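You operate a simulated robot arm through the tools that you are given. There is no shell and no other tool. Be economical: measure what you need, move in short steps, check, and stop when the job is done.

You are at the controls of a simulated two-armed robot. One attempt, no reset.

TASK
Put two of the film reels from the top of the plan chest on the print on a teal board there. Then press the green save key two times. Then put the white board with a wooden grip on the top of the small white table away on the free end of the frame bench. Then fetch the yellow drive marked "D-25" from the top of the small grey desk and stand it on the teal teal-edged plan on the top of the film bench. Then fetch the request card and set it on the white folding table. Then put two of the purple cassettes from the small table by the glass door on the top of the small white table. Keep to this order. Set down upright: yellow drive, request card.
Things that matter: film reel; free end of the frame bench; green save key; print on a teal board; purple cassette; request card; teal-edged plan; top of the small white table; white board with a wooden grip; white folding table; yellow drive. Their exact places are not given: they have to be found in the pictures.

Only the result counts: the job must be done as asked and must still hold three seconds after the hand-in. Knocking over, shifting, dropping, spilling or breaking anything else fails it.

THE ROBOT
Two 7-joint arms with two-finger parallel grippers on one trunk, on a base that drives. Base frame: it is fixed to the floor where the robot stands at the start and does not move with it; the origin is under the middle of the robot, x ahead of it, y to its left, z up. Lengths are in mm, angles in degrees, forces in N, time in s.
The left shoulder is at the start at [20, 138, 1588], the right one opposite. Places, roughly: film reel [500, 250, 1000]; free end of the frame bench (38x20 cm) [-1960, 2320, 800]; green save key [500, 2200, 1100]; print on a teal board [750, -250, 1000]; purple cassette [-6500, -1500, 750]; request card [-6500, -1500, 750]; teal-edged plan [-4500, -2750, 750]; top of the small white table [-3100, -200, 800]; white board with a wooden grip [-3500, -250, 750]; white folding table [-5400, 3300, 700]; yellow drive [-4750, -500, 750]. Payload 1.57 kg a hand.
Tool frame (each hand has its own): the origin (TCP) lies between the finger pads and is the grasp point; the fingertips stand 30 mm ahead of it; z points along the fingers, y is the line along which they close. The gripper opens to 80 mm. The fingers are 17 mm wide and 12 mm thick; the gripper's body (40 by 82 mm) begins 80 mm behind the TCP.
Orientation is that of the tool frame in the base frame, as a unit quaternion [w, x, y, z]. With the fingers straight down and closing along the base's y, the tool's x points along the base's -x, its y along +y and its z along -z.

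THE INTERFACE
- The arms move only by the tool servo_tool. It takes "left_moves", "right_moves" or both (then of equal length, played together; a hand with none holds still); each is a list of rows, each an object (a shift or turn left out is 0, a gripper value left out holds the last) with "xyz": the shift along the base's x, y, z in mm, a list of three; "delta_rot": the turn, a rotation vector about the base's x, y, z in degrees, a list of three; "claw": the finger opening in mm, from 0 to 80. In form: [{"xyz": [tx, ty, tz], "delta_rot": [ax, ay, az], "claw": claw}, ...]. A call has 1 to 10 rows; each row shifts and turns the commanded pose from where the row before left it. Rows are played at 5 a second. More than 50 mm and 8.6 degrees between two rows, or a gripper value outside its range, and nothing of the call is played. A pose out of reach is approached as far as the arm can. The call stops where the force on the tool passes 40 N (or 10 N more than at its start, if that is more) or the arm is blocked; 0.2 s more then pass. Each finger travels about 45 mm/s and halts on what it meets, pressing with about 29 N; the grip force reading is that of the motor and also rises with nothing between the fingers. The clock runs only during rows and for 0.2 s after the last one: add rows that do not move to give the fingers time. The reply holds the time, the measured pose of the TCP, the force on the tool along the base axes, the opening and the grip force, in the units named above and with some noise, with the torque about the TCP (base axes, N m) and any sound that the robot's microphone picked up.
- Cameras (640 x 400 px; columns grow to the right, rows downward): "scene" is now at [167.5, -9.9, 1436.9]; the picture's right is [-0.02, -1.00, 0.00], its down [-0.84, 0.01, -0.55] and it looks along [0.55, -0.01, -0.84] (base axes); focal length 241 px, centre (320, 200). "left" rides on the left gripper at [72, 7, -122] in its tool frame; the picture's right is [-0.09, 1.00, 0.00], its down [-0.84, -0.08, -0.54] and it looks along [-0.54, -0.05, 0.84] (tool axes); focal length 238 px, centre (320, 200). "right" rides on the right gripper at [72, -7, -122] in its tool frame; the picture's right is [0.09, 1.00, 0.00], its down [-0.84, 0.08, -0.54] and it looks along [-0.54, 0.05, 0.84] (tool axes); focal length 238 px, centre (320, 200).
- camera(camera): a new picture of that camera. No time passes.
- lift_body(by): slides the trunk up (or, below 0, down) by that many mm; the arms and the scene camera ride with it, the base frame stays. It gives what a move gives, with no picture.
- roll_base(legs): drives the robot by 1 to 6 legs, each [ahead, left, turn to the left] in mm, mm and degrees, along the robot's own axes; the way and the turn of a leg run together, so that a leg with both is an arc; at most 1500 mm and 180 degrees a leg. The arms and the cameras ride along, it lands a little off, and it stops where it bumps. It gives what a move gives.
- turn_head(pan, tilt): turns the head with the scene camera to pan (to the left, within 60 degrees either way) and tilt (down, from -29 to 69), counted from straight ahead of the robot. It gives what a move gives.
- measure_at(camera, pixels): for up to 12 pixels [column, row] of the newest picture of that camera ("zoom" is the newest enlarged one), the place [x, y, z] in the base frame of the surface seen there, good to about 3 mm, but the place of the scene camera against the robot may be out by one fixed shift of up to 12 mm in any direction. No time passes.
- close_up(camera, box): a new picture of the part [left, top, right, bottom] of that camera's present view, enlarged. No time passes.
- sign_off(): hands the job in; it is judged then, once.

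Work in short steps. Measure before you move; look again where a grasp or a placing could have gone wrong, and mend it. You have 145 turns and 198 pictures in all, those below and enlarged ones among them. Open the grippers and draw the arms clear of the work before you hand the job in, unless the task says otherwise.

The tools are called after ">>>" as name(argument=value, ...) on one line, values as JSON. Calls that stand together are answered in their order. servo_tool: Moves the arms, as the interface text tells. Its arguments: {"type":"object","properties":{"left_moves":{"type":"array","items":{"type":"object","properties":{"xyz":{"type":"array","items":{"type":"number"}},"delta_rot":{"type":"array","items":{"type":"number"}},"claw":{"type":"number"}}}},"right_moves":{"type":"array","items":{"type":"object","properties":{"xyz":{"type":"array","items":{"type":"number"}},"delta_rot":{"type":"array","items":{"type":"number"}},"claw":{"type":"number"}}}}},"required":[]} The other tools are called the same way: lift_body (by) slides the trunk up or down; roll_base (legs) drives the base; turn_head (pan, tilt) turns the head that bears the scene camera; camera (camera) takes a picture; measure_at (camera, pixels) gives the place of the surface under pixels of a picture; close_up (camera, box) takes an enlarged picture of a part of a camera's view; sign_off () hands the job in.

At the start:

```text
t: 0.0
left_position: [221.5, 95.5, 1209.5]
left_orientation: [0.0, -0.001, 1.0, 0.0]
left_contact_force: [-0.1, 0.5, -0.7]
left_moment: [0.01, -0.01, -0.02]
left_gripper_width: 80.0
left_finger_force: 0.1
right_position: [250.4, -155.8, 1204.9]
right_orientation: [0.0, 0.0, 1.0, -0.001]
right_contact_force: [0.3, -0.1, -0.2]
right_moment: [-0.02, -0.01, 0.0]
right_gripper_width: 80.1
right_finger_force: 0.0
trunk travel left (down, up): [-963.0, 277.0]
robot x, y, heading: [-1.0, 2.7, 0.3]
head pan, tilt: [-1.0, 56.6]
```

scene: 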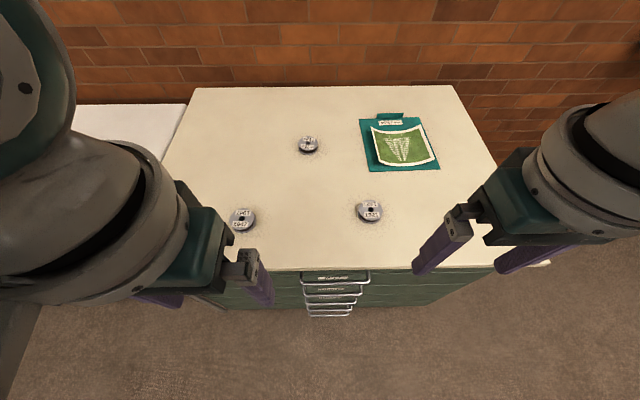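
right: 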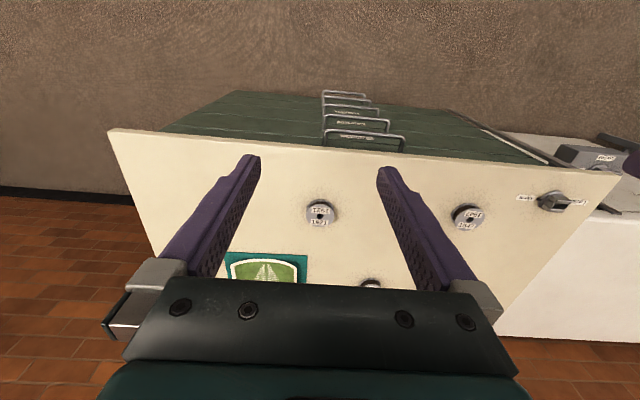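
left: 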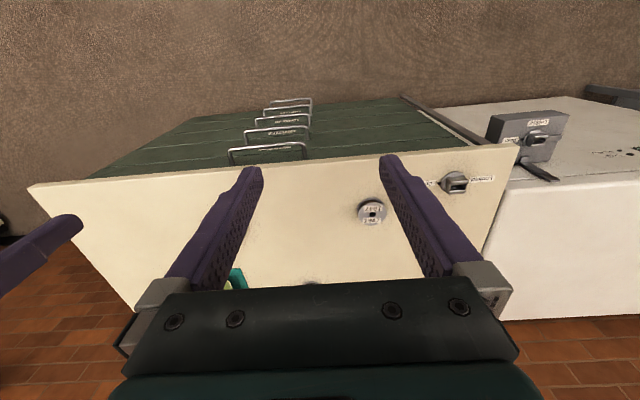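

The scene picture shows three reels at (308,145), (242,220), (370,211) and the teal board at (400,143). I measure these.

>>> measure_at(camera="scene", pixels=[[308, 138], [303, 147], [242, 212], [235, 220], [370, 203], [362, 212], [403, 147], [368, 168], [440, 168], [366, 125], [420, 122], [330, 240]])

>>> close_up(camera="scene", box=[220, 90, 460, 240])

>>> measure_at(camera="right", pixels=[[321, 206], [467, 212], [310, 220], [335, 215]])

```text
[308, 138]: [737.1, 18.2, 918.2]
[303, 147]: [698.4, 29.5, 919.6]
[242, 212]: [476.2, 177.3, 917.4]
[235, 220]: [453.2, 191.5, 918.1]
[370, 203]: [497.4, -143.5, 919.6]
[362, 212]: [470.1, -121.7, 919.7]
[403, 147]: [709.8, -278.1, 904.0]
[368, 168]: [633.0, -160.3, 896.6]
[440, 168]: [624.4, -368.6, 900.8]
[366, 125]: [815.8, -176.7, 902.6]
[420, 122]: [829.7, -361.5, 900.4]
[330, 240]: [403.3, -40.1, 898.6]
```

```text
2.67 times, centred on (340, 165) of scene
```

zoom: 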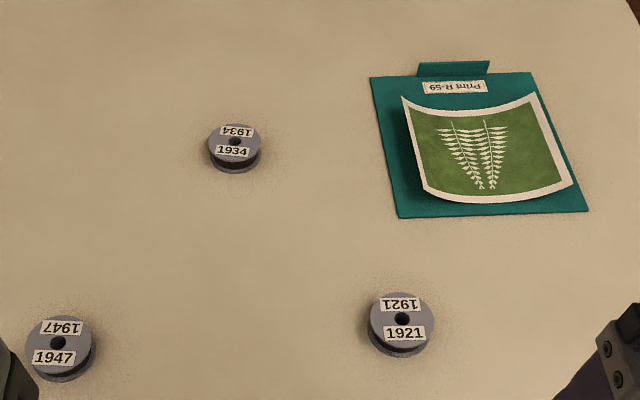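

```text
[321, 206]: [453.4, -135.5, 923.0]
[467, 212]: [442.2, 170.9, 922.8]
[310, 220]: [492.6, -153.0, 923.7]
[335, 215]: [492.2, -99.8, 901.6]
```

Reels are ~60 mm wide, 20 mm tall on a top at z≈900. I look down to see the base front against the chest, before deciding where to stand.

>>> turn_head(pan=0, tilt=69)

>>> camera(camera="scene")

>>> measure_at(camera="scene", pixels=[[230, 240], [330, 225], [440, 235], [500, 200], [330, 330], [250, 330], [400, 390], [320, 390], [140, 100], [330, 250]])

```text
t: 0.7
left_position: [221.7, 95.7, 1209.7]
left_orientation: [0.0, 0.0, 1.0, -0.001]
left_contact_force: [-0.1, 0.3, 0.0]
left_moment: [0.02, -0.01, 0.02]
left_gripper_width: 79.8
left_finger_force: 0.0
right_position: [252.1, -156.1, 1206.4]
right_orientation: [0.0, 0.0, 1.0, 0.001]
right_contact_force: [0.6, 0.4, 0.5]
right_moment: [-0.03, 0.02, -0.01]
right_gripper_width: 80.2
right_finger_force: 0.1
trunk travel left (down, up): [-963.0, 277.0]
robot x, y, heading: [-1.6, 0.2, 0.0]
head pan, tilt: [0.0, 68.8]
```

```text
193 pictures are left
```

scene: 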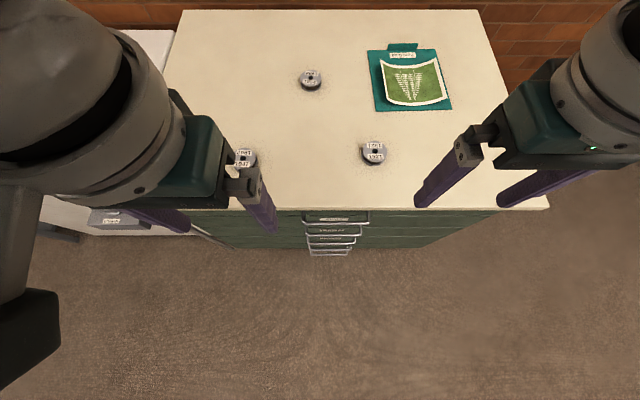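

```text
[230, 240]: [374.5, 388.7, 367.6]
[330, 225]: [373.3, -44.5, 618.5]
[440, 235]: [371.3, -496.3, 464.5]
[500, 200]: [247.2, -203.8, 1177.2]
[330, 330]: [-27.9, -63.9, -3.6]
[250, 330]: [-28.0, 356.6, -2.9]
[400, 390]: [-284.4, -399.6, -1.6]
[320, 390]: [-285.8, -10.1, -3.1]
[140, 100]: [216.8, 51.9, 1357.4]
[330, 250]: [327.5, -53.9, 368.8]
```

Chest front face is at x≈373 and the base is clear of it. I raise both hands, then lower the trunk so the arms reach further forward.

>>> servo_tool(left_moves=[{"xyz": [0, 0, 50]}, {"xyz": [0, 0, 50]}, {"xyz": [0, 0, 50]}, {"xyz": [0, 0, 50]}], right_moves=[{"xyz": [0, 0, 50]}, {"xyz": [0, 0, 50]}, {"xyz": [0, 0, 50]}, {"xyz": [0, 0, 50]}])

>>> lift_body(by=-350)

>>> servo_tool(right_moves=[{"xyz": [50, 0, 0]}, {"xyz": [50, 0, 0]}, {"xyz": [50, 0, 0]}, {"xyz": [50, 0, 0]}, {"xyz": [35, 10, 0]}, {"xyz": [0, 0, 0]}])

>>> camera(camera="right")

```text
t: 1.3
left_position: [220.0, 145.6, 1220.8]
left_orientation: [0.0, 0.012, 0.997, 0.075]
left_contact_force: [1.5, -0.3, 1.0]
left_moment: [-0.02, -0.01, -0.01]
left_gripper_width: 80.1
left_finger_force: 0.0
left hand out of reach, approached as far as the arm can: row 1, 2
right_position: [251.5, -156.3, 1288.1]
right_orientation: [0.002, -0.002, 1.0, 0.0]
right_contact_force: [-0.5, 0.7, -0.4]
right_moment: [0.0, 0.01, -0.03]
right_gripper_width: 80.0
right_finger_force: 0.0
trunk travel left (down, up): [-963.0, 277.0]
robot x, y, heading: [0.4, 1.0, -0.0]
head pan, tilt: [0.0, 68.8]
stopped in row 2 (left hand): the arm was blocked; the commanded pose is now the measured one
```

```text
t: 4.7
left_position: [218.8, 144.9, 871.4]
left_orientation: [0.0, 0.012, 0.997, 0.076]
left_contact_force: [0.5, -0.1, -0.4]
left_moment: [0.02, 0.01, 0.0]
left_gripper_width: 80.0
left_finger_force: 0.1
right_position: [252.6, -156.1, 938.6]
right_orientation: [0.001, -0.001, 1.0, 0.0]
right_contact_force: [0.4, -1.1, 0.3]
right_moment: [0.0, 0.01, 0.0]
right_gripper_width: 79.9
right_finger_force: 0.1
trunk travel left (down, up): [-613.0, 627.0]
robot x, y, heading: [-2.4, 0.9, -0.1]
head pan, tilt: [0.0, 68.8]
```

```text
t: 6.1
left_position: [218.8, 144.2, 871.1]
left_orientation: [0.001, 0.013, 0.997, 0.075]
left_contact_force: [0.2, 1.2, 0.8]
left_moment: [-0.03, 0.04, -0.04]
left_gripper_width: 80.1
left_finger_force: 0.1
right_position: [472.1, -149.9, 939.8]
right_orientation: [0.003, -0.002, 1.0, -0.001]
right_contact_force: [-0.3, -0.3, -0.3]
right_moment: [-0.04, 0.0, 0.02]
right_gripper_width: 79.9
right_finger_force: 0.0
right hand out of reach, approached as far as the arm can: row 5
trunk travel left (down, up): [-613.0, 627.0]
robot x, y, heading: [1.0, 1.1, -0.2]
head pan, tilt: [0.0, 68.8]
```

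```text
192 pictures are left
```

right: 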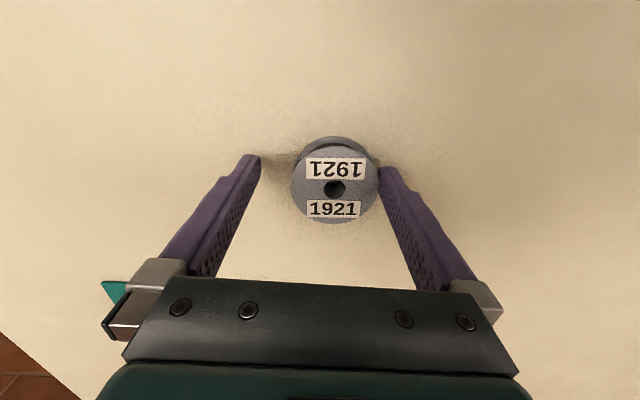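

Reach is ~470 mm ahead of the axis at this height. The reel is between the fingers at (335,187) but fingertips (z≈910) may be too close; I measure it and the right-hand surroundings.

>>> measure_at(camera="right", pixels=[[334, 222], [334, 150], [294, 187], [377, 187], [334, 170], [250, 130]])

>>> servo_tool(right_moves=[{"xyz": [0, 0, 40]}, {"xyz": [0, 0, 40]}], left_moves=[{"xyz": [0, 0, 40], "delta_rot": [8.5, 0, 0]}, {"xyz": [0, 0, 40]}])

```text
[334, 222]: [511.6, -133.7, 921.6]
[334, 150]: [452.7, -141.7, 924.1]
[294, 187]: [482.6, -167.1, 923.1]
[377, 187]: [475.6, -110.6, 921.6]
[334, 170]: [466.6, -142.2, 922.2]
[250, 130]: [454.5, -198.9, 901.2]
```

```text
t: 6.7
left_position: [220.4, 196.6, 897.2]
left_orientation: [0.008, 0.018, 0.976, 0.218]
left_contact_force: [0.1, -0.1, 0.8]
left_moment: [-0.01, 0.0, 0.02]
left_gripper_width: 79.9
left_finger_force: 0.1
left hand out of reach, approached as far as the arm can: row 1, 2
right_position: [470.4, -149.5, 992.3]
right_orientation: [0.002, -0.001, 1.0, 0.0]
right_contact_force: [-0.4, 1.3, -0.2]
right_moment: [0.01, 0.01, 0.01]
right_gripper_width: 80.0
right_finger_force: 0.1
trunk travel left (down, up): [-613.0, 627.0]
robot x, y, heading: [1.7, -0.6, -0.1]
head pan, tilt: [0.0, 68.8]
stopped in row 2 (left hand): the arm was blocked; the commanded pose is now the measured one
```

The left arm is folded against its limit and tilted 25°. I lift the trunk so the left hand clears the chest and then straighten it further out.

>>> lift_body(by=130)

>>> servo_tool(left_moves=[{"xyz": [40, 5, 0], "delta_rot": [-8.4, 0, 0]}, {"xyz": [40, 5, 0], "delta_rot": [-8.4, 0, 0]}, {"xyz": [40, 0, 0], "delta_rot": [-8.4, 0, 0]}, {"xyz": [40, 0, 0]}, {"xyz": [0, 0, 0]}])

```text
t: 8.2
left_position: [219.6, 195.8, 1026.8]
left_orientation: [0.007, 0.018, 0.976, 0.218]
left_contact_force: [-0.1, -0.5, 0.6]
left_moment: [-0.01, 0.0, 0.04]
left_gripper_width: 79.9
left_finger_force: 0.2
right_position: [470.2, -152.1, 1122.8]
right_orientation: [0.002, -0.002, 1.0, -0.001]
right_contact_force: [-0.2, -0.5, 0.4]
right_moment: [-0.01, -0.01, 0.0]
right_gripper_width: 79.9
right_finger_force: 0.1
trunk travel left (down, up): [-743.0, 497.0]
robot x, y, heading: [-3.3, -2.1, 0.3]
head pan, tilt: [0.0, 68.8]
```

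```text
t: 9.4
left_position: [380.8, 202.1, 1025.6]
left_orientation: [0.01, 0.015, 1.0, -0.007]
left_contact_force: [0.4, -0.6, -0.2]
left_moment: [0.04, 0.02, 0.0]
left_gripper_width: 80.1
left_finger_force: 0.0
right_position: [470.6, -151.1, 1122.4]
right_orientation: [0.002, -0.001, 1.0, -0.001]
right_contact_force: [0.6, -0.2, -0.2]
right_moment: [0.02, 0.02, 0.03]
right_gripper_width: 79.9
right_finger_force: 0.1
trunk travel left (down, up): [-743.0, 497.0]
robot x, y, heading: [1.7, -1.6, -0.2]
head pan, tilt: [0.0, 68.8]
```

Both hands are upright above the chest. I drive 80 mm forward, then look with both hand cameras.

>>> roll_base(legs=[[80, 0, 0]])

>>> lift_body(by=-50)

>>> camera(camera="left")

>>> camera(camera="right")

```text
t: 10.5
left_position: [459.8, 203.2, 1026.9]
left_orientation: [0.01, 0.013, 1.0, -0.005]
left_contact_force: [0.2, 0.1, -0.1]
left_moment: [0.0, 0.02, 0.0]
left_gripper_width: 80.0
left_finger_force: 0.1
right_position: [551.1, -151.5, 1122.6]
right_orientation: [0.003, 0.0, 1.0, -0.001]
right_contact_force: [0.4, 0.0, 0.2]
right_moment: [0.03, 0.0, -0.01]
right_gripper_width: 80.1
right_finger_force: 0.1
trunk travel left (down, up): [-743.0, 497.0]
robot x, y, heading: [77.7, -0.4, 0.2]
head pan, tilt: [0.0, 68.8]
```

```text
t: 11.4
left_position: [459.5, 203.0, 976.2]
left_orientation: [0.011, 0.014, 1.0, -0.005]
left_contact_force: [0.1, 0.3, 0.2]
left_moment: [-0.03, 0.01, -0.01]
left_gripper_width: 80.1
left_finger_force: 0.1
right_position: [550.7, -151.0, 1072.9]
right_orientation: [0.002, -0.001, 1.0, -0.001]
right_contact_force: [-0.5, -1.1, -0.2]
right_moment: [0.01, -0.03, -0.05]
right_gripper_width: 80.0
right_finger_force: 0.0
trunk travel left (down, up): [-693.0, 547.0]
robot x, y, heading: [82.1, 0.1, 0.2]
head pan, tilt: [0.0, 68.8]
```

```text
191 pictures are left
```

left: 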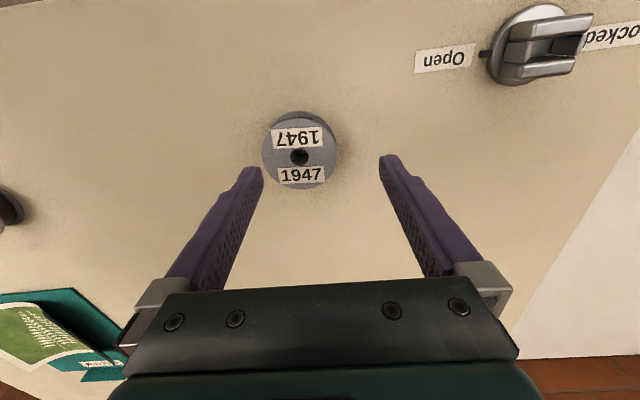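

```text
190 pictures are left
```

right: 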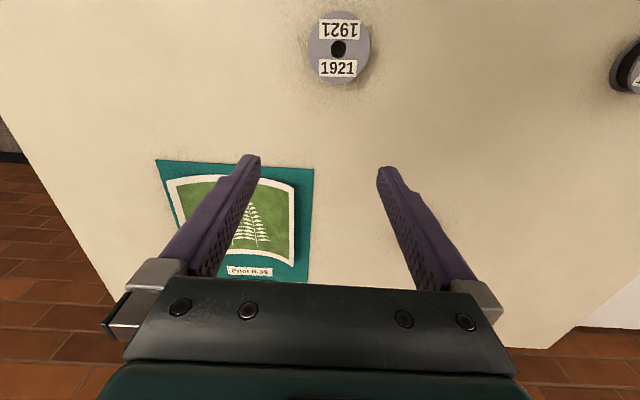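

I measure reel 1947's rim in the left view, and reel 1921 plus print corners in the right view.

>>> measure_at(camera="left", pixels=[[299, 125], [299, 184], [265, 155], [334, 155], [540, 40], [480, 55], [600, 40]])

>>> measure_at(camera="right", pixels=[[339, 18], [339, 78], [310, 48], [369, 48], [167, 180], [295, 188], [292, 260], [230, 205], [250, 235], [275, 220], [195, 190], [158, 162]])

>>> close_up(camera="right", box=[140, 140, 340, 290])

```text
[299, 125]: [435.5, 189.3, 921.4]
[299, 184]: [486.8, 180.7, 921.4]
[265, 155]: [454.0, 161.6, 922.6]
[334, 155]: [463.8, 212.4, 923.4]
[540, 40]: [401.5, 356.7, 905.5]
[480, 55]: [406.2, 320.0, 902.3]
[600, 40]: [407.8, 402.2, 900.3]
```

```text
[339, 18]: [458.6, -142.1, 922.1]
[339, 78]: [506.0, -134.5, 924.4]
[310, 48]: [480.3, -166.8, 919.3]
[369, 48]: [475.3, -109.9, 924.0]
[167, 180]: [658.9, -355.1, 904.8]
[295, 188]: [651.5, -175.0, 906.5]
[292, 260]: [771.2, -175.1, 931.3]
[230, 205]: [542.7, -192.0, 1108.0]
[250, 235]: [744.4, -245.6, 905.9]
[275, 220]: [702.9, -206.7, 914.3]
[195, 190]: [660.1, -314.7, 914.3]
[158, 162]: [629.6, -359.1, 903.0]
```

```text
2.67 times, centred on (240, 215) of right
```

zoom: 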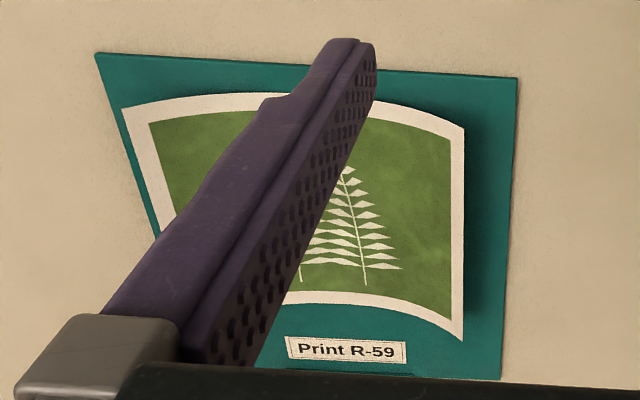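

Left reel centre ≈(461,187), right reel centre ≈(482,-138), tops ≈922. The print is a trough with raised y-edges, flat middle at y≈-268. I move above and descend on both reels, gripping only their upper part (TCP z≈942).

>>> servo_tool(left_moves=[{"xyz": [1.5, -16, 0]}, {"xyz": [0, 0, 0]}, {"xyz": [0, 0, 0]}, {"xyz": [0, 0, -17]}, {"xyz": [0, 0, -17]}, {"claw": 50}, {"claw": 50}, {"claw": 50}], right_moves=[{"xyz": [-40, 13, -30]}, {"xyz": [-29, 0, -40]}, {"xyz": [0, 0, -20]}, {"xyz": [0, 0, -20]}, {"xyz": [0, 0, -21]}, {"claw": 50}, {"claw": 50}, {"claw": 50}])

>>> camera(camera="left")

>>> camera(camera="right")

```text
refused: row 1 steps farther than a row can; nothing moved
```

```text
188 pictures are left
```

left: 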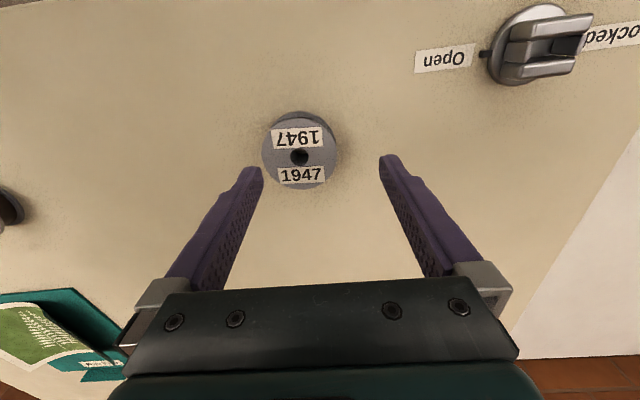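

```text
187 pictures are left
```

right: 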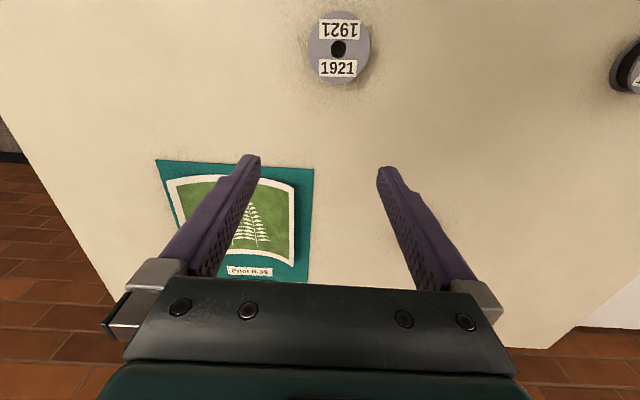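

The step was slightly over 50 mm and was refused; nothing moved. I resend it with smaller steps.

>>> servo_tool(left_moves=[{"xyz": [1.5, -16, 0]}, {"xyz": [0, 0, 0]}, {"xyz": [0, 0, 0]}, {"xyz": [0, 0, 0]}, {"xyz": [0, 0, -17]}, {"xyz": [0, 0, -17]}, {"claw": 50}, {"claw": 50}, {"claw": 50}, {"claw": 50}], right_moves=[{"xyz": [-35, 13, -25]}, {"xyz": [-34, 0, -25]}, {"xyz": [0, 0, -20]}, {"xyz": [0, 0, -20]}, {"xyz": [0, 0, -20]}, {"xyz": [0, 0, -21]}, {"claw": 50}, {"claw": 50}, {"claw": 50}, {"claw": 50}])

>>> camera(camera="left")

>>> camera(camera="right")

```text
t: 13.6
left_position: [459.0, 186.6, 942.6]
left_orientation: [0.01, 0.014, 1.0, -0.006]
left_contact_force: [0.3, 0.0, 0.2]
left_moment: [0.01, -0.05, 0.0]
left_gripper_width: 57.2
left_finger_force: 28.8
right_position: [481.8, -137.9, 941.7]
right_orientation: [0.002, -0.001, 1.0, -0.001]
right_contact_force: [-0.1, -0.8, 0.2]
right_moment: [0.01, -0.01, 0.02]
right_gripper_width: 58.2
right_finger_force: 28.5
trunk travel left (down, up): [-693.0, 547.0]
robot x, y, heading: [77.8, 1.9, -0.1]
head pan, tilt: [0.0, 68.8]
```

```text
186 pictures are left
```

left: 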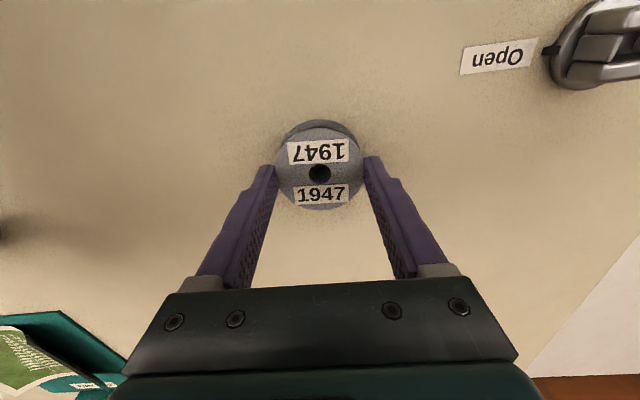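

```text
185 pictures are left
```

right: 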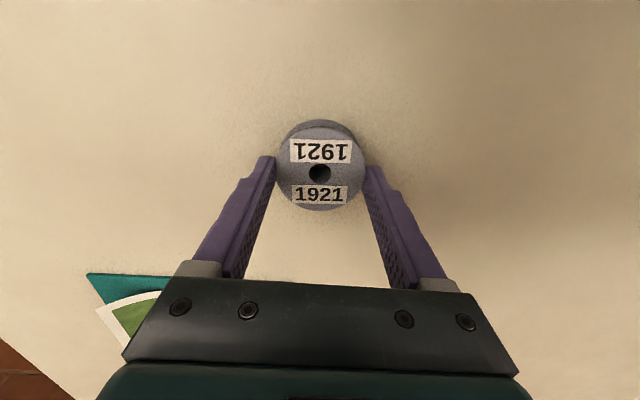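

Both reels are gripped (57–58 mm). I lift with the trunk and drive towards the print.

>>> lift_body(by=80)

>>> roll_base(legs=[[0, -130, 0], [170, 0, 0]])

>>> turn_head(pan=-15, tilt=60)

>>> camera(camera="scene")

```text
t: 14.8
left_position: [460.1, 186.6, 1022.1]
left_orientation: [0.011, 0.014, 1.0, -0.006]
left_contact_force: [0.5, 0.0, 0.1]
left_moment: [0.01, -0.03, 0.0]
left_gripper_width: 50.0
left_finger_force: 0.1
right_position: [482.7, -138.3, 1021.3]
right_orientation: [0.003, 0.0, 1.0, -0.002]
right_contact_force: [-0.6, 0.1, 0.0]
right_moment: [0.03, -0.01, -0.03]
right_gripper_width: 50.1
right_finger_force: 0.0
trunk travel left (down, up): [-773.0, 467.0]
robot x, y, heading: [79.9, -1.8, -0.0]
head pan, tilt: [0.0, 68.8]
```

```text
t: 17.1
left_position: [630.4, 56.0, 1021.8]
left_orientation: [0.01, 0.015, 1.0, -0.005]
left_contact_force: [-0.1, -0.4, 0.2]
left_moment: [0.0, 0.0, -0.01]
left_gripper_width: 50.2
left_finger_force: 0.0
right_position: [650.5, -269.7, 1021.3]
right_orientation: [0.002, -0.001, 1.0, -0.002]
right_contact_force: [-0.4, 0.3, 0.8]
right_moment: [0.0, -0.02, -0.01]
right_gripper_width: 50.2
right_finger_force: 0.1
trunk travel left (down, up): [-773.0, 467.0]
robot x, y, heading: [249.6, -132.3, -0.2]
head pan, tilt: [0.0, 68.8]
```

```text
t: 17.9
left_position: [630.1, 55.4, 1022.8]
left_orientation: [0.01, 0.015, 1.0, -0.005]
left_contact_force: [-0.7, -0.1, -1.2]
left_moment: [-0.01, 0.01, 0.02]
left_gripper_width: 50.2
left_finger_force: 0.1
right_position: [651.9, -271.8, 1021.1]
right_orientation: [0.003, -0.001, 1.0, -0.002]
right_contact_force: [-0.5, -0.8, 0.1]
right_moment: [-0.02, 0.02, -0.01]
right_gripper_width: 49.8
right_finger_force: 0.0
trunk travel left (down, up): [-773.0, 467.0]
robot x, y, heading: [248.8, -129.9, -0.5]
head pan, tilt: [-15.0, 60.0]
```

```text
184 pictures are left
```

scene: 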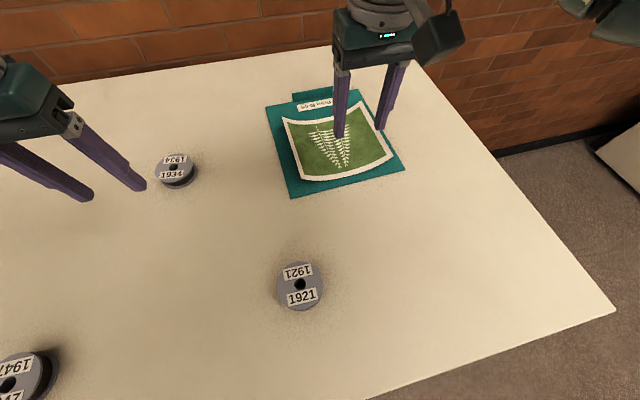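

Both reels slipped out: they stayed at their places, so the grip was too shallow. I'll grip deeper (tips ~4 mm over the top). I move the right hand over 1921 and the left over 1934.

>>> servo_tool(right_moves=[{"xyz": [-35, 27, 0], "claw": 80}, {"xyz": [-35, 27, 0]}, {"xyz": [-35, 27, 0]}, {"xyz": [-35, 27, 0]}, {"xyz": [-30, 26, -40]}, {"xyz": [0, 0, 0]}], left_moves=[{"xyz": [20, -10, 0], "claw": 80}, {"xyz": [20, -10, 0]}, {"xyz": [20, -10, 0]}, {"xyz": [20, 0, 0]}, {"xyz": [0, 0, -40]}, {"xyz": [0, 0, 0]}])

>>> camera(camera="left")

>>> camera(camera="right")

```text
refused: row 5 steps farther than a row can; nothing moved
```

```text
183 pictures are left
```

left: 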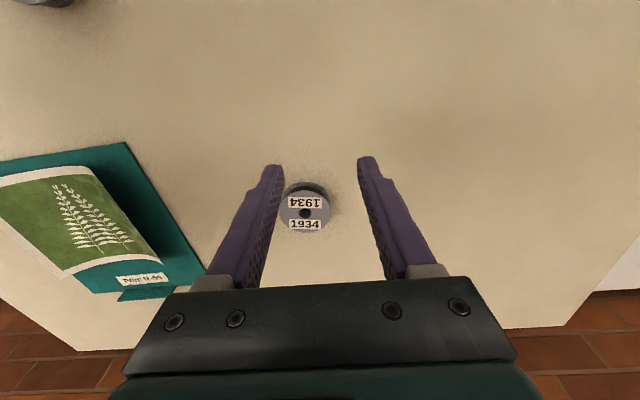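

```text
182 pictures are left
```

right: 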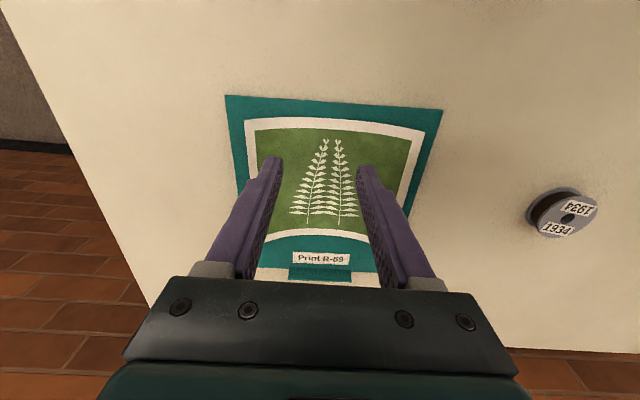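

The right view now shows the print clearly. I measure it and reel 1934, then resend with a legal step.

>>> measure_at(camera="right", pixels=[[248, 122], [421, 133], [330, 125], [330, 225], [335, 175], [300, 175], [395, 165], [265, 140], [395, 215], [285, 130], [375, 140], [285, 228]])

>>> measure_at(camera="left", pixels=[[305, 188], [305, 231], [281, 209], [330, 209]])

>>> servo_tool(right_moves=[{"xyz": [-35, 27, 0], "claw": 80}, {"xyz": [-35, 27, 0]}, {"xyz": [-35, 27, 0]}, {"xyz": [-35, 27, 0]}, {"xyz": [-30, 26, 0]}, {"xyz": [0, 0, -40]}, {"xyz": [0, 0, 0]}], left_moves=[{"xyz": [20, -8, 0], "claw": 80}, {"xyz": [20, -8, 0]}, {"xyz": [20, -8, 0]}, {"xyz": [20, -8, 0]}, {"xyz": [0, 0, 0]}, {"xyz": [0, 0, -40]}, {"xyz": [0, 0, 0]}])

>>> camera(camera="left")

>>> camera(camera="right")

```text
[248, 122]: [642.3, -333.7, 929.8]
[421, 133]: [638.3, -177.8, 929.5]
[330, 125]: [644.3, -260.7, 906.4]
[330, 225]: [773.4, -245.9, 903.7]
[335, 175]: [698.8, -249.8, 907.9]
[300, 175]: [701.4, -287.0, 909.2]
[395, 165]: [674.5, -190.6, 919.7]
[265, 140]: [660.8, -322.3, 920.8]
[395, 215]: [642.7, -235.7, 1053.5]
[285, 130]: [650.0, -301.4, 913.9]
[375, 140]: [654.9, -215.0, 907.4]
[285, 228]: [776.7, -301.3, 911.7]
```

```text
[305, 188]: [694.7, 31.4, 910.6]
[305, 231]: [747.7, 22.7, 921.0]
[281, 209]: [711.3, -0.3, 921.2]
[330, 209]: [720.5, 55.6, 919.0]
```

```text
t: 19.5
left_position: [691.8, 25.1, 990.1]
left_orientation: [0.01, 0.015, 1.0, -0.006]
left_contact_force: [0.1, 0.0, -0.1]
left_moment: [-0.05, -0.01, 0.0]
left_gripper_width: 80.0
left_finger_force: 0.0
left hand out of reach, approached as far as the arm can: row 4, 6
right_position: [481.8, -136.3, 981.7]
right_orientation: [0.002, -0.001, 1.0, -0.001]
right_contact_force: [0.5, 0.4, 0.6]
right_moment: [-0.02, 0.02, 0.03]
right_gripper_width: 80.1
right_finger_force: 0.1
trunk travel left (down, up): [-773.0, 467.0]
robot x, y, heading: [248.7, -132.2, 0.0]
head pan, tilt: [-15.0, 60.0]
```

```text
181 pictures are left
```

left: 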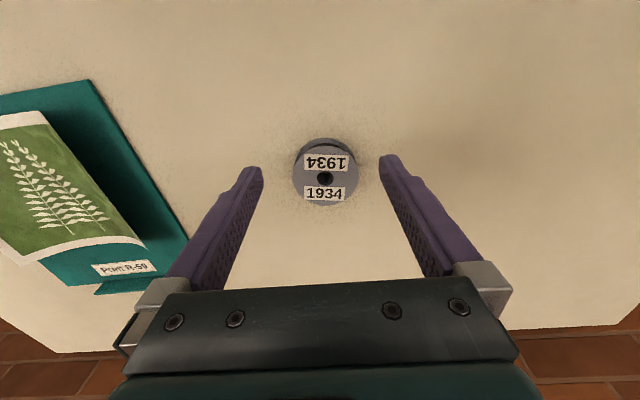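

```text
180 pictures are left
```

right: 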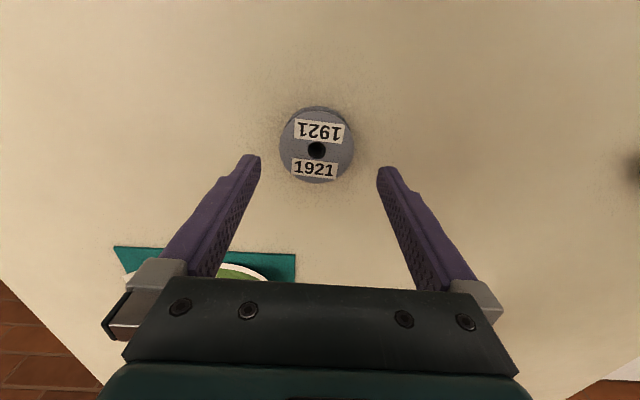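

Left can't quite reach 1934, so I first take 1921 with the right hand. I measure it again.

>>> measure_at(camera="right", pixels=[[317, 113], [317, 181], [281, 148], [352, 148]])

>>> measure_at(camera="left", pixels=[[325, 148], [325, 204], [294, 176], [358, 176]])

```text
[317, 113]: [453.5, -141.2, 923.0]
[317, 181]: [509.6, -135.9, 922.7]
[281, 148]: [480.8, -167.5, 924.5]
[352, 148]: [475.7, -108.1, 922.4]
```

```text
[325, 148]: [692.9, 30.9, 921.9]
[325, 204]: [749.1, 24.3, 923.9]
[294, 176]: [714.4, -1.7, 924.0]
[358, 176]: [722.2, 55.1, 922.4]
```

Reel 1921 centre (481,-138). I descend to TCP z≈934, close, and lift with the arm.

>>> servo_tool(right_moves=[{"xyz": [-0.5, -1.7, -25]}, {"xyz": [0, 0, -22.5]}, {"claw": 40}, {"claw": 40}, {"claw": 40}, {"claw": 40}, {"xyz": [0, 0, 20]}, {"xyz": [0, 0, 20]}, {"xyz": [0, 0, 20]}])

>>> camera(camera="right")

```text
t: 21.5
left_position: [690.7, 25.4, 990.6]
left_orientation: [0.011, 0.014, 1.0, -0.005]
left_contact_force: [-0.4, 0.1, 0.5]
left_moment: [-0.02, 0.01, 0.0]
left_gripper_width: 80.0
left_finger_force: 0.0
right_position: [480.5, -136.1, 994.7]
right_orientation: [0.002, 0.0, 1.0, -0.001]
right_contact_force: [0.3, 0.1, -1.8]
right_moment: [-0.01, -0.01, -0.02]
right_gripper_width: 57.0
right_finger_force: 29.6
trunk travel left (down, up): [-773.0, 467.0]
robot x, y, heading: [249.1, -130.0, 0.2]
head pan, tilt: [-15.0, 60.0]
```

```text
179 pictures are left
```

right: 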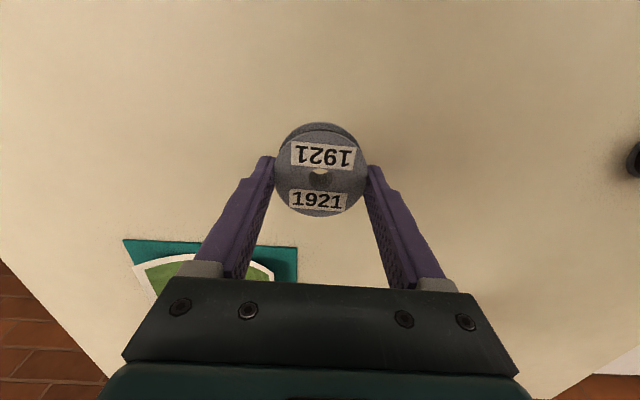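

Reel 1921 is held. I drive 50 mm closer so both hands can reach their next targets.

>>> roll_base(legs=[[50, 0, 0]])

>>> servo_tool(right_moves=[{"xyz": [35, -25, 0]}, {"xyz": [35, -25, 0]}, {"xyz": [35, -25, 0]}, {"xyz": [35, -25, 0]}, {"xyz": [35, -20, 0]}, {"xyz": [35, 0, 0]}, {"xyz": [0, 0, 0]}])

>>> camera(camera="right")

>>> camera(camera="left")

```text
t: 22.4
left_position: [741.0, 24.7, 990.7]
left_orientation: [0.01, 0.016, 1.0, -0.005]
left_contact_force: [0.4, 0.2, -0.6]
left_moment: [0.01, -0.03, 0.02]
left_gripper_width: 80.2
left_finger_force: 0.1
right_position: [529.4, -137.4, 993.0]
right_orientation: [0.003, -0.002, 1.0, -0.001]
right_contact_force: [-0.1, -0.3, -0.1]
right_moment: [-0.03, 0.0, 0.01]
right_gripper_width: 57.1
right_finger_force: 28.9
trunk travel left (down, up): [-773.0, 467.0]
robot x, y, heading: [297.1, -129.6, -0.1]
head pan, tilt: [-15.0, 60.0]
```

```text
t: 24.0
left_position: [740.7, 24.9, 990.8]
left_orientation: [0.01, 0.016, 1.0, -0.005]
left_contact_force: [0.7, -0.1, 0.2]
left_moment: [-0.03, 0.02, 0.03]
left_gripper_width: 79.9
left_finger_force: 0.0
right_position: [734.8, -259.4, 997.0]
right_orientation: [0.004, -0.002, 1.0, 0.0]
right_contact_force: [-0.6, -0.2, -0.3]
right_moment: [0.01, -0.02, 0.01]
right_gripper_width: 57.0
right_finger_force: 28.5
right hand out of reach, approached as far as the arm can: row 6
trunk travel left (down, up): [-773.0, 467.0]
robot x, y, heading: [299.6, -130.7, -0.2]
head pan, tilt: [-15.0, 60.0]
```

```text
178 pictures are left
```

right: 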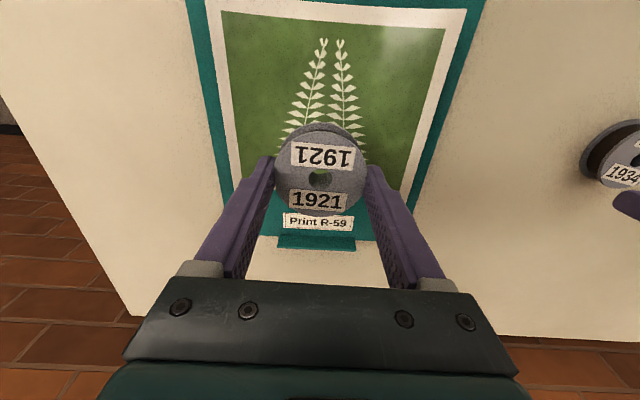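

```text
177 pictures are left
```

left: 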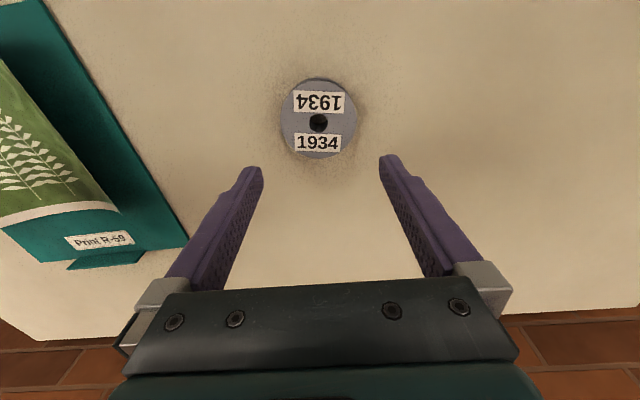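

Right holds the reel over the print at (735,-259). I align left over 1934 (721,28), shift right y+3, and lower the trunk 50 mm together.

>>> servo_tool(right_moves=[{"xyz": [0, 3, 0]}, {"xyz": [0, 0, 0]}], left_moves=[{"xyz": [-20, 3, 0]}, {"xyz": [0, 0, 0]}])

>>> lift_body(by=-49)

>>> camera(camera="right")

>>> camera(camera="left")

```text
t: 24.6
left_position: [720.3, 26.9, 989.7]
left_orientation: [0.009, 0.015, 1.0, -0.005]
left_contact_force: [0.1, 0.8, 0.4]
left_moment: [0.0, 0.01, 0.02]
left_gripper_width: 80.1
left_finger_force: 0.0
right_position: [733.9, -256.8, 996.6]
right_orientation: [0.003, -0.002, 1.0, -0.002]
right_contact_force: [0.5, 0.0, -0.3]
right_moment: [-0.01, 0.01, -0.03]
right_gripper_width: 57.1
right_finger_force: 29.3
trunk travel left (down, up): [-773.0, 467.0]
robot x, y, heading: [302.7, -130.7, -0.3]
head pan, tilt: [-15.0, 60.0]
```

```text
t: 25.6
left_position: [721.0, 27.8, 940.5]
left_orientation: [0.011, 0.015, 1.0, -0.005]
left_contact_force: [0.1, 0.3, -0.3]
left_moment: [-0.05, -0.02, 0.0]
left_gripper_width: 80.2
left_finger_force: 0.0
right_position: [734.2, -255.5, 947.8]
right_orientation: [0.002, -0.002, 1.0, 0.0]
right_contact_force: [0.1, 0.2, -0.9]
right_moment: [0.0, -0.03, -0.03]
right_gripper_width: 56.9
right_finger_force: 29.7
trunk travel left (down, up): [-724.0, 516.0]
robot x, y, heading: [302.2, -132.3, -0.2]
head pan, tilt: [-15.0, 60.0]
```

```text
176 pictures are left
```

right: 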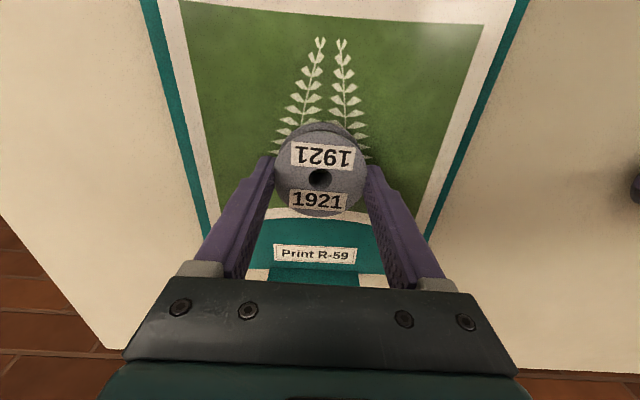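

```text
175 pictures are left
```

left: 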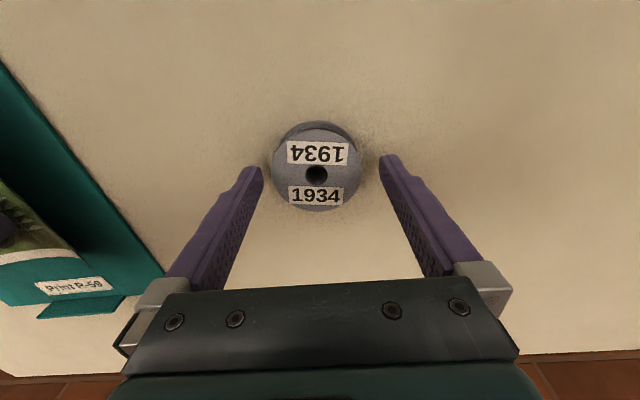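

Lower right 5 mm and release just enough; left goes down 6.5 mm and grips 1934. Then both rise.

>>> servo_tool(right_moves=[{"xyz": [0, 0, -3]}, {"xyz": [0, 0, -3]}, {"claw": 57}, {"claw": 62}, {"claw": 66}, {"claw": 66}, {"xyz": [0, 0, 20]}, {"xyz": [0, 0, 30]}, {"xyz": [0, 0, 30]}], left_moves=[{"xyz": [0, 0, -3]}, {"xyz": [0, 0, -3.5]}, {"claw": 40}, {"claw": 40}, {"claw": 40}, {"claw": 40}, {"xyz": [0, 0, 20]}, {"xyz": [0, 0, 20]}, {"xyz": [0, 0, 20]}])

>>> camera(camera="right")

>>> camera(camera="left")

```text
t: 27.6
left_position: [719.0, 29.2, 994.8]
left_orientation: [0.01, 0.015, 1.0, -0.005]
left_contact_force: [-0.9, 0.4, -0.8]
left_moment: [0.0, -0.02, 0.0]
left_gripper_width: 58.7
left_finger_force: 29.0
right_position: [734.4, -255.7, 1020.6]
right_orientation: [0.002, -0.001, 1.0, -0.001]
right_contact_force: [-0.3, 0.5, -0.6]
right_moment: [0.01, -0.01, 0.03]
right_gripper_width: 66.4
right_finger_force: 0.0
trunk travel left (down, up): [-724.0, 516.0]
robot x, y, heading: [299.8, -130.2, -0.1]
head pan, tilt: [-15.0, 60.0]
```

```text
174 pictures are left
```

right: 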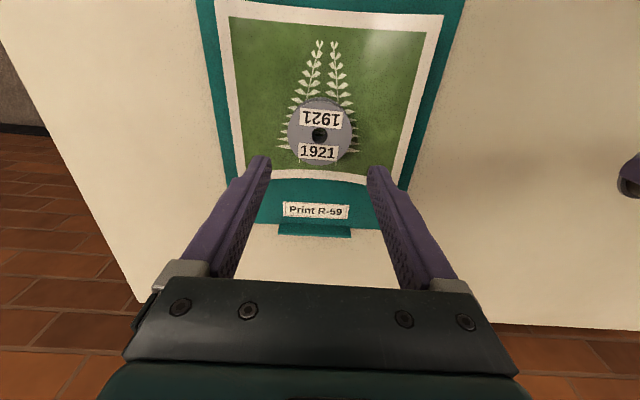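

```text
173 pictures are left
```

left: 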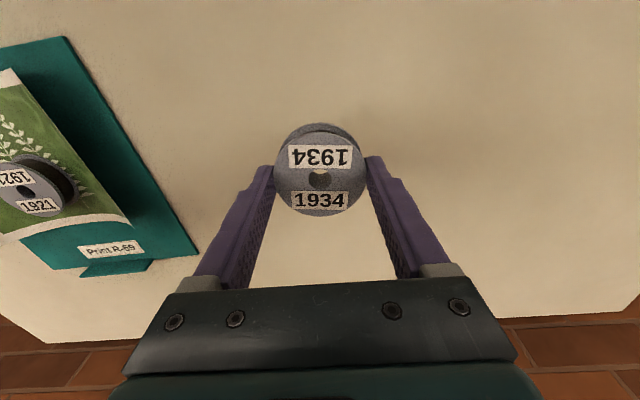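

Reel 1921 sits on the print; 1934 is held by the left. I measure the placed reel and print edges, and move the right hand clear to the right.

>>> measure_at(camera="right", pixels=[[320, 100], [320, 163], [289, 132], [351, 132], [235, 25], [435, 35], [400, 180], [330, 25], [240, 100], [410, 100]])

>>> servo_tool(right_moves=[{"xyz": [-30, -30, 20]}, {"xyz": [-30, -30, 20]}, {"xyz": [-30, -30, 20]}, {"xyz": [-30, -30, 0]}, {"xyz": [-30, -30, 0]}])

>>> roll_base(legs=[[-50, 0, 0], [0, -200, 0]])

>>> camera(camera="left")

```text
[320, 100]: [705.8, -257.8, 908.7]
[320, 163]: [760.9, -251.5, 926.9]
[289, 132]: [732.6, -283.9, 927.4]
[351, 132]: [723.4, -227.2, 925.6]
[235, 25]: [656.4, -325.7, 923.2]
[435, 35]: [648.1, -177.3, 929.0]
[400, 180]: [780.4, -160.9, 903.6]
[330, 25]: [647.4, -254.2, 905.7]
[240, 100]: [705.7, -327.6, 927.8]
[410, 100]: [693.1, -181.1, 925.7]
```

```text
t: 28.8
left_position: [719.1, 28.0, 995.1]
left_orientation: [0.009, 0.015, 1.0, -0.007]
left_contact_force: [-0.2, -0.4, -0.4]
left_moment: [-0.03, -0.02, -0.01]
left_gripper_width: 58.8
left_finger_force: 29.3
right_position: [611.4, -375.2, 1061.8]
right_orientation: [0.002, -0.002, 1.0, -0.001]
right_contact_force: [0.6, -1.8, 0.2]
right_moment: [0.03, 0.01, -0.01]
right_gripper_width: 66.0
right_finger_force: 0.1
right hand out of reach, approached as far as the arm can: row 2
trunk travel left (down, up): [-724.0, 516.0]
robot x, y, heading: [300.2, -130.2, -0.1]
head pan, tilt: [-15.0, 60.0]
```

```text
t: 30.9
left_position: [670.5, -169.8, 995.8]
left_orientation: [0.01, 0.014, 1.0, -0.006]
left_contact_force: [0.9, -0.6, -0.6]
left_moment: [0.02, -0.04, -0.03]
left_gripper_width: 58.6
left_finger_force: 29.2
right_position: [562.9, -575.1, 1062.9]
right_orientation: [0.001, -0.001, 1.0, -0.001]
right_contact_force: [-0.2, -0.1, 0.6]
right_moment: [-0.01, 0.0, -0.01]
right_gripper_width: 66.2
right_finger_force: 0.1
trunk travel left (down, up): [-724.0, 516.0]
robot x, y, heading: [249.6, -327.3, -0.3]
head pan, tilt: [-15.0, 60.0]
```

```text
172 pictures are left
```

left: 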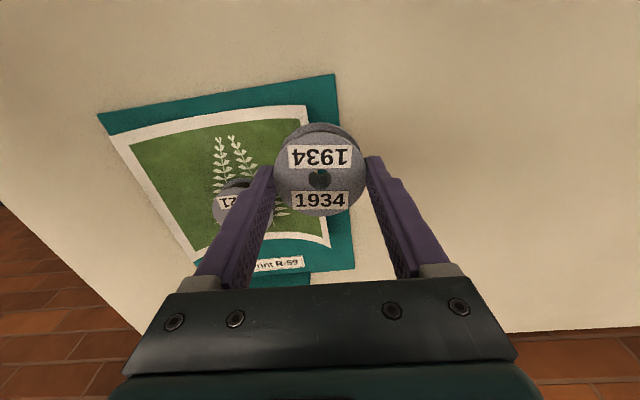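

I move the left hand 85 mm right to y≈-255, x≈670, and descend to TCP z≈942, release slightly, and rise.

>>> servo_tool(left_moves=[{"xyz": [-1, -43, 0]}, {"xyz": [0, -42, 0]}, {"xyz": [0, 0, 0]}, {"xyz": [0, 0, -25]}, {"xyz": [0, 0, -20]}, {"xyz": [0, 0, 0]}])

>>> camera(camera="left")

```text
t: 32.3
left_position: [670.1, -254.3, 949.9]
left_orientation: [0.01, 0.014, 1.0, -0.005]
left_contact_force: [-0.9, -0.9, 0.3]
left_moment: [0.02, 0.01, -0.01]
left_gripper_width: 58.7
left_finger_force: 28.6
right_position: [562.2, -574.2, 1064.8]
right_orientation: [0.003, -0.001, 1.0, -0.001]
right_contact_force: [-0.3, -0.1, -0.5]
right_moment: [0.0, 0.01, -0.02]
right_gripper_width: 66.1
right_finger_force: 0.3
trunk travel left (down, up): [-724.0, 516.0]
robot x, y, heading: [247.4, -331.2, -0.2]
head pan, tilt: [-15.0, 60.0]
```

```text
171 pictures are left
```

left: 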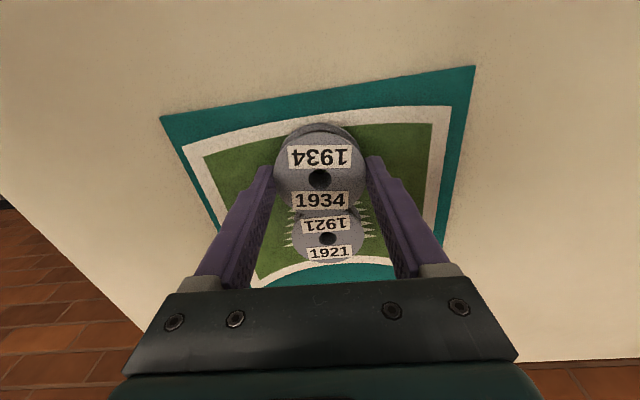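

It's aligned. I lower 8 mm, release, and rise.

>>> servo_tool(left_moves=[{"xyz": [0, 0, -4]}, {"xyz": [0, 0, -4]}, {"claw": 59}, {"claw": 63}, {"claw": 67}, {"claw": 67}, {"xyz": [0, 0, 20]}, {"xyz": [0, 0, 35]}, {"xyz": [-30, 0, 35]}, {"xyz": [-30, 0, 20]}])

>>> camera(camera="left")

>>> turn_head(pan=0, tilt=40)

>>> camera(camera="scene")

```text
t: 34.5
left_position: [622.4, -235.1, 1040.7]
left_orientation: [0.015, 0.0, 1.0, 0.012]
left_contact_force: [0.2, -0.8, 0.1]
left_moment: [0.01, 0.01, 0.04]
left_gripper_width: 67.1
left_finger_force: 0.1
left hand out of reach, approached as far as the arm can: row 10
right_position: [562.9, -573.4, 1063.5]
right_orientation: [0.002, 0.0, 1.0, 0.0]
right_contact_force: [-0.4, 0.8, 0.5]
right_moment: [0.0, 0.02, 0.0]
right_gripper_width: 66.0
right_finger_force: 0.0
trunk travel left (down, up): [-724.0, 516.0]
robot x, y, heading: [247.0, -330.2, -0.1]
head pan, tilt: [-15.0, 60.0]
```

```text
170 pictures are left
```

left: 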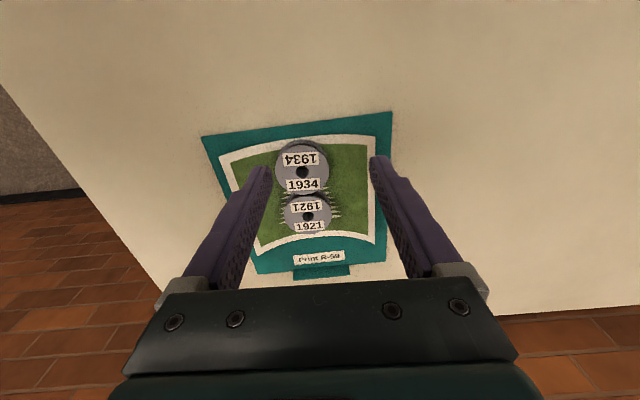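

```text
t: 35.3
left_position: [621.6, -235.4, 1038.7]
left_orientation: [0.012, 0.004, 1.0, 0.014]
left_contact_force: [-0.8, -0.6, 0.2]
left_moment: [-0.01, 0.01, -0.03]
left_gripper_width: 67.0
left_finger_force: 0.1
right_position: [564.0, -575.4, 1062.7]
right_orientation: [0.002, -0.001, 1.0, 0.0]
right_contact_force: [-0.5, 0.4, 0.3]
right_moment: [-0.02, 0.02, 0.0]
right_gripper_width: 65.9
right_finger_force: 0.2
trunk travel left (down, up): [-724.0, 516.0]
robot x, y, heading: [251.3, -330.6, -0.3]
head pan, tilt: [0.0, 40.0]
```

```text
169 pictures are left
```

scene: 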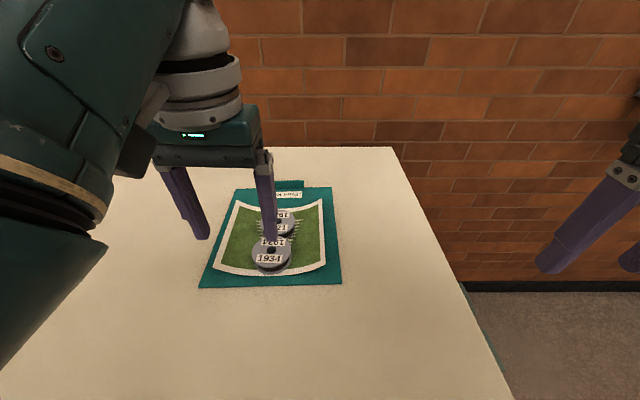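

Both reels rest on the print. Next the green save key near (500,2200,1100): I raise the trunk, back off and look left.

>>> lift_body(by=200)

>>> roll_base(legs=[[-450, 0, 0]])

>>> turn_head(pan=60, tilt=25)

>>> camera(camera="scene")

```text
t: 37.5
left_position: [621.5, -234.4, 1238.3]
left_orientation: [0.011, 0.003, 1.0, 0.014]
left_contact_force: [0.6, 0.2, 0.4]
left_moment: [0.0, 0.0, 0.03]
left_gripper_width: 67.1
left_finger_force: 0.1
right_position: [563.3, -573.4, 1263.0]
right_orientation: [0.002, -0.001, 1.0, -0.001]
right_contact_force: [-0.2, 0.0, 0.1]
right_moment: [0.01, 0.01, 0.0]
right_gripper_width: 66.2
right_finger_force: 0.1
trunk travel left (down, up): [-924.0, 316.0]
robot x, y, heading: [249.4, -326.1, -0.1]
head pan, tilt: [0.0, 40.0]
```

```text
t: 40.2
left_position: [169.5, -233.4, 1237.1]
left_orientation: [0.011, 0.002, 1.0, 0.014]
left_contact_force: [0.0, -0.2, -0.6]
left_moment: [0.01, 0.0, 0.04]
left_gripper_width: 67.1
left_finger_force: 0.1
right_position: [113.1, -573.5, 1263.8]
right_orientation: [0.002, -0.003, 1.0, -0.001]
right_contact_force: [0.1, 0.3, 0.1]
right_moment: [-0.01, -0.02, -0.01]
right_gripper_width: 65.9
right_finger_force: 0.0
trunk travel left (down, up): [-924.0, 316.0]
robot x, y, heading: [-198.0, -330.0, 0.2]
head pan, tilt: [0.0, 40.0]
```

```text
t: 41.5
left_position: [169.6, -225.0, 1235.9]
left_orientation: [0.01, -0.002, 1.0, 0.022]
left_contact_force: [0.8, 0.0, -0.2]
left_moment: [0.01, -0.03, -0.01]
left_gripper_width: 67.1
left_finger_force: 0.0
right_position: [112.6, -574.1, 1262.1]
right_orientation: [0.002, -0.004, 1.0, -0.001]
right_contact_force: [0.6, 0.1, -0.5]
right_moment: [-0.01, -0.01, 0.01]
right_gripper_width: 66.0
right_finger_force: 0.0
trunk travel left (down, up): [-924.0, 316.0]
robot x, y, heading: [-200.0, -327.7, 0.2]
head pan, tilt: [60.0, 25.0]
```

```text
168 pictures are left
```

scene: 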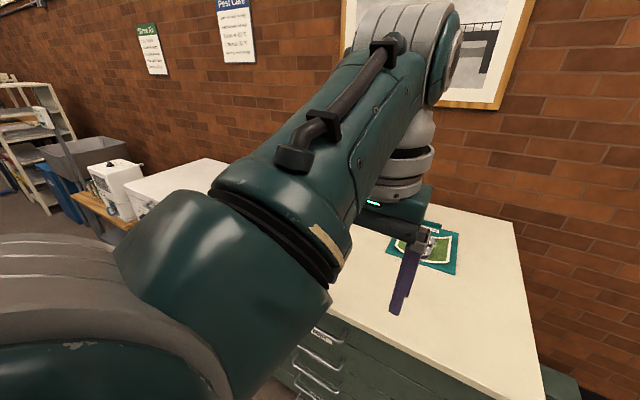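

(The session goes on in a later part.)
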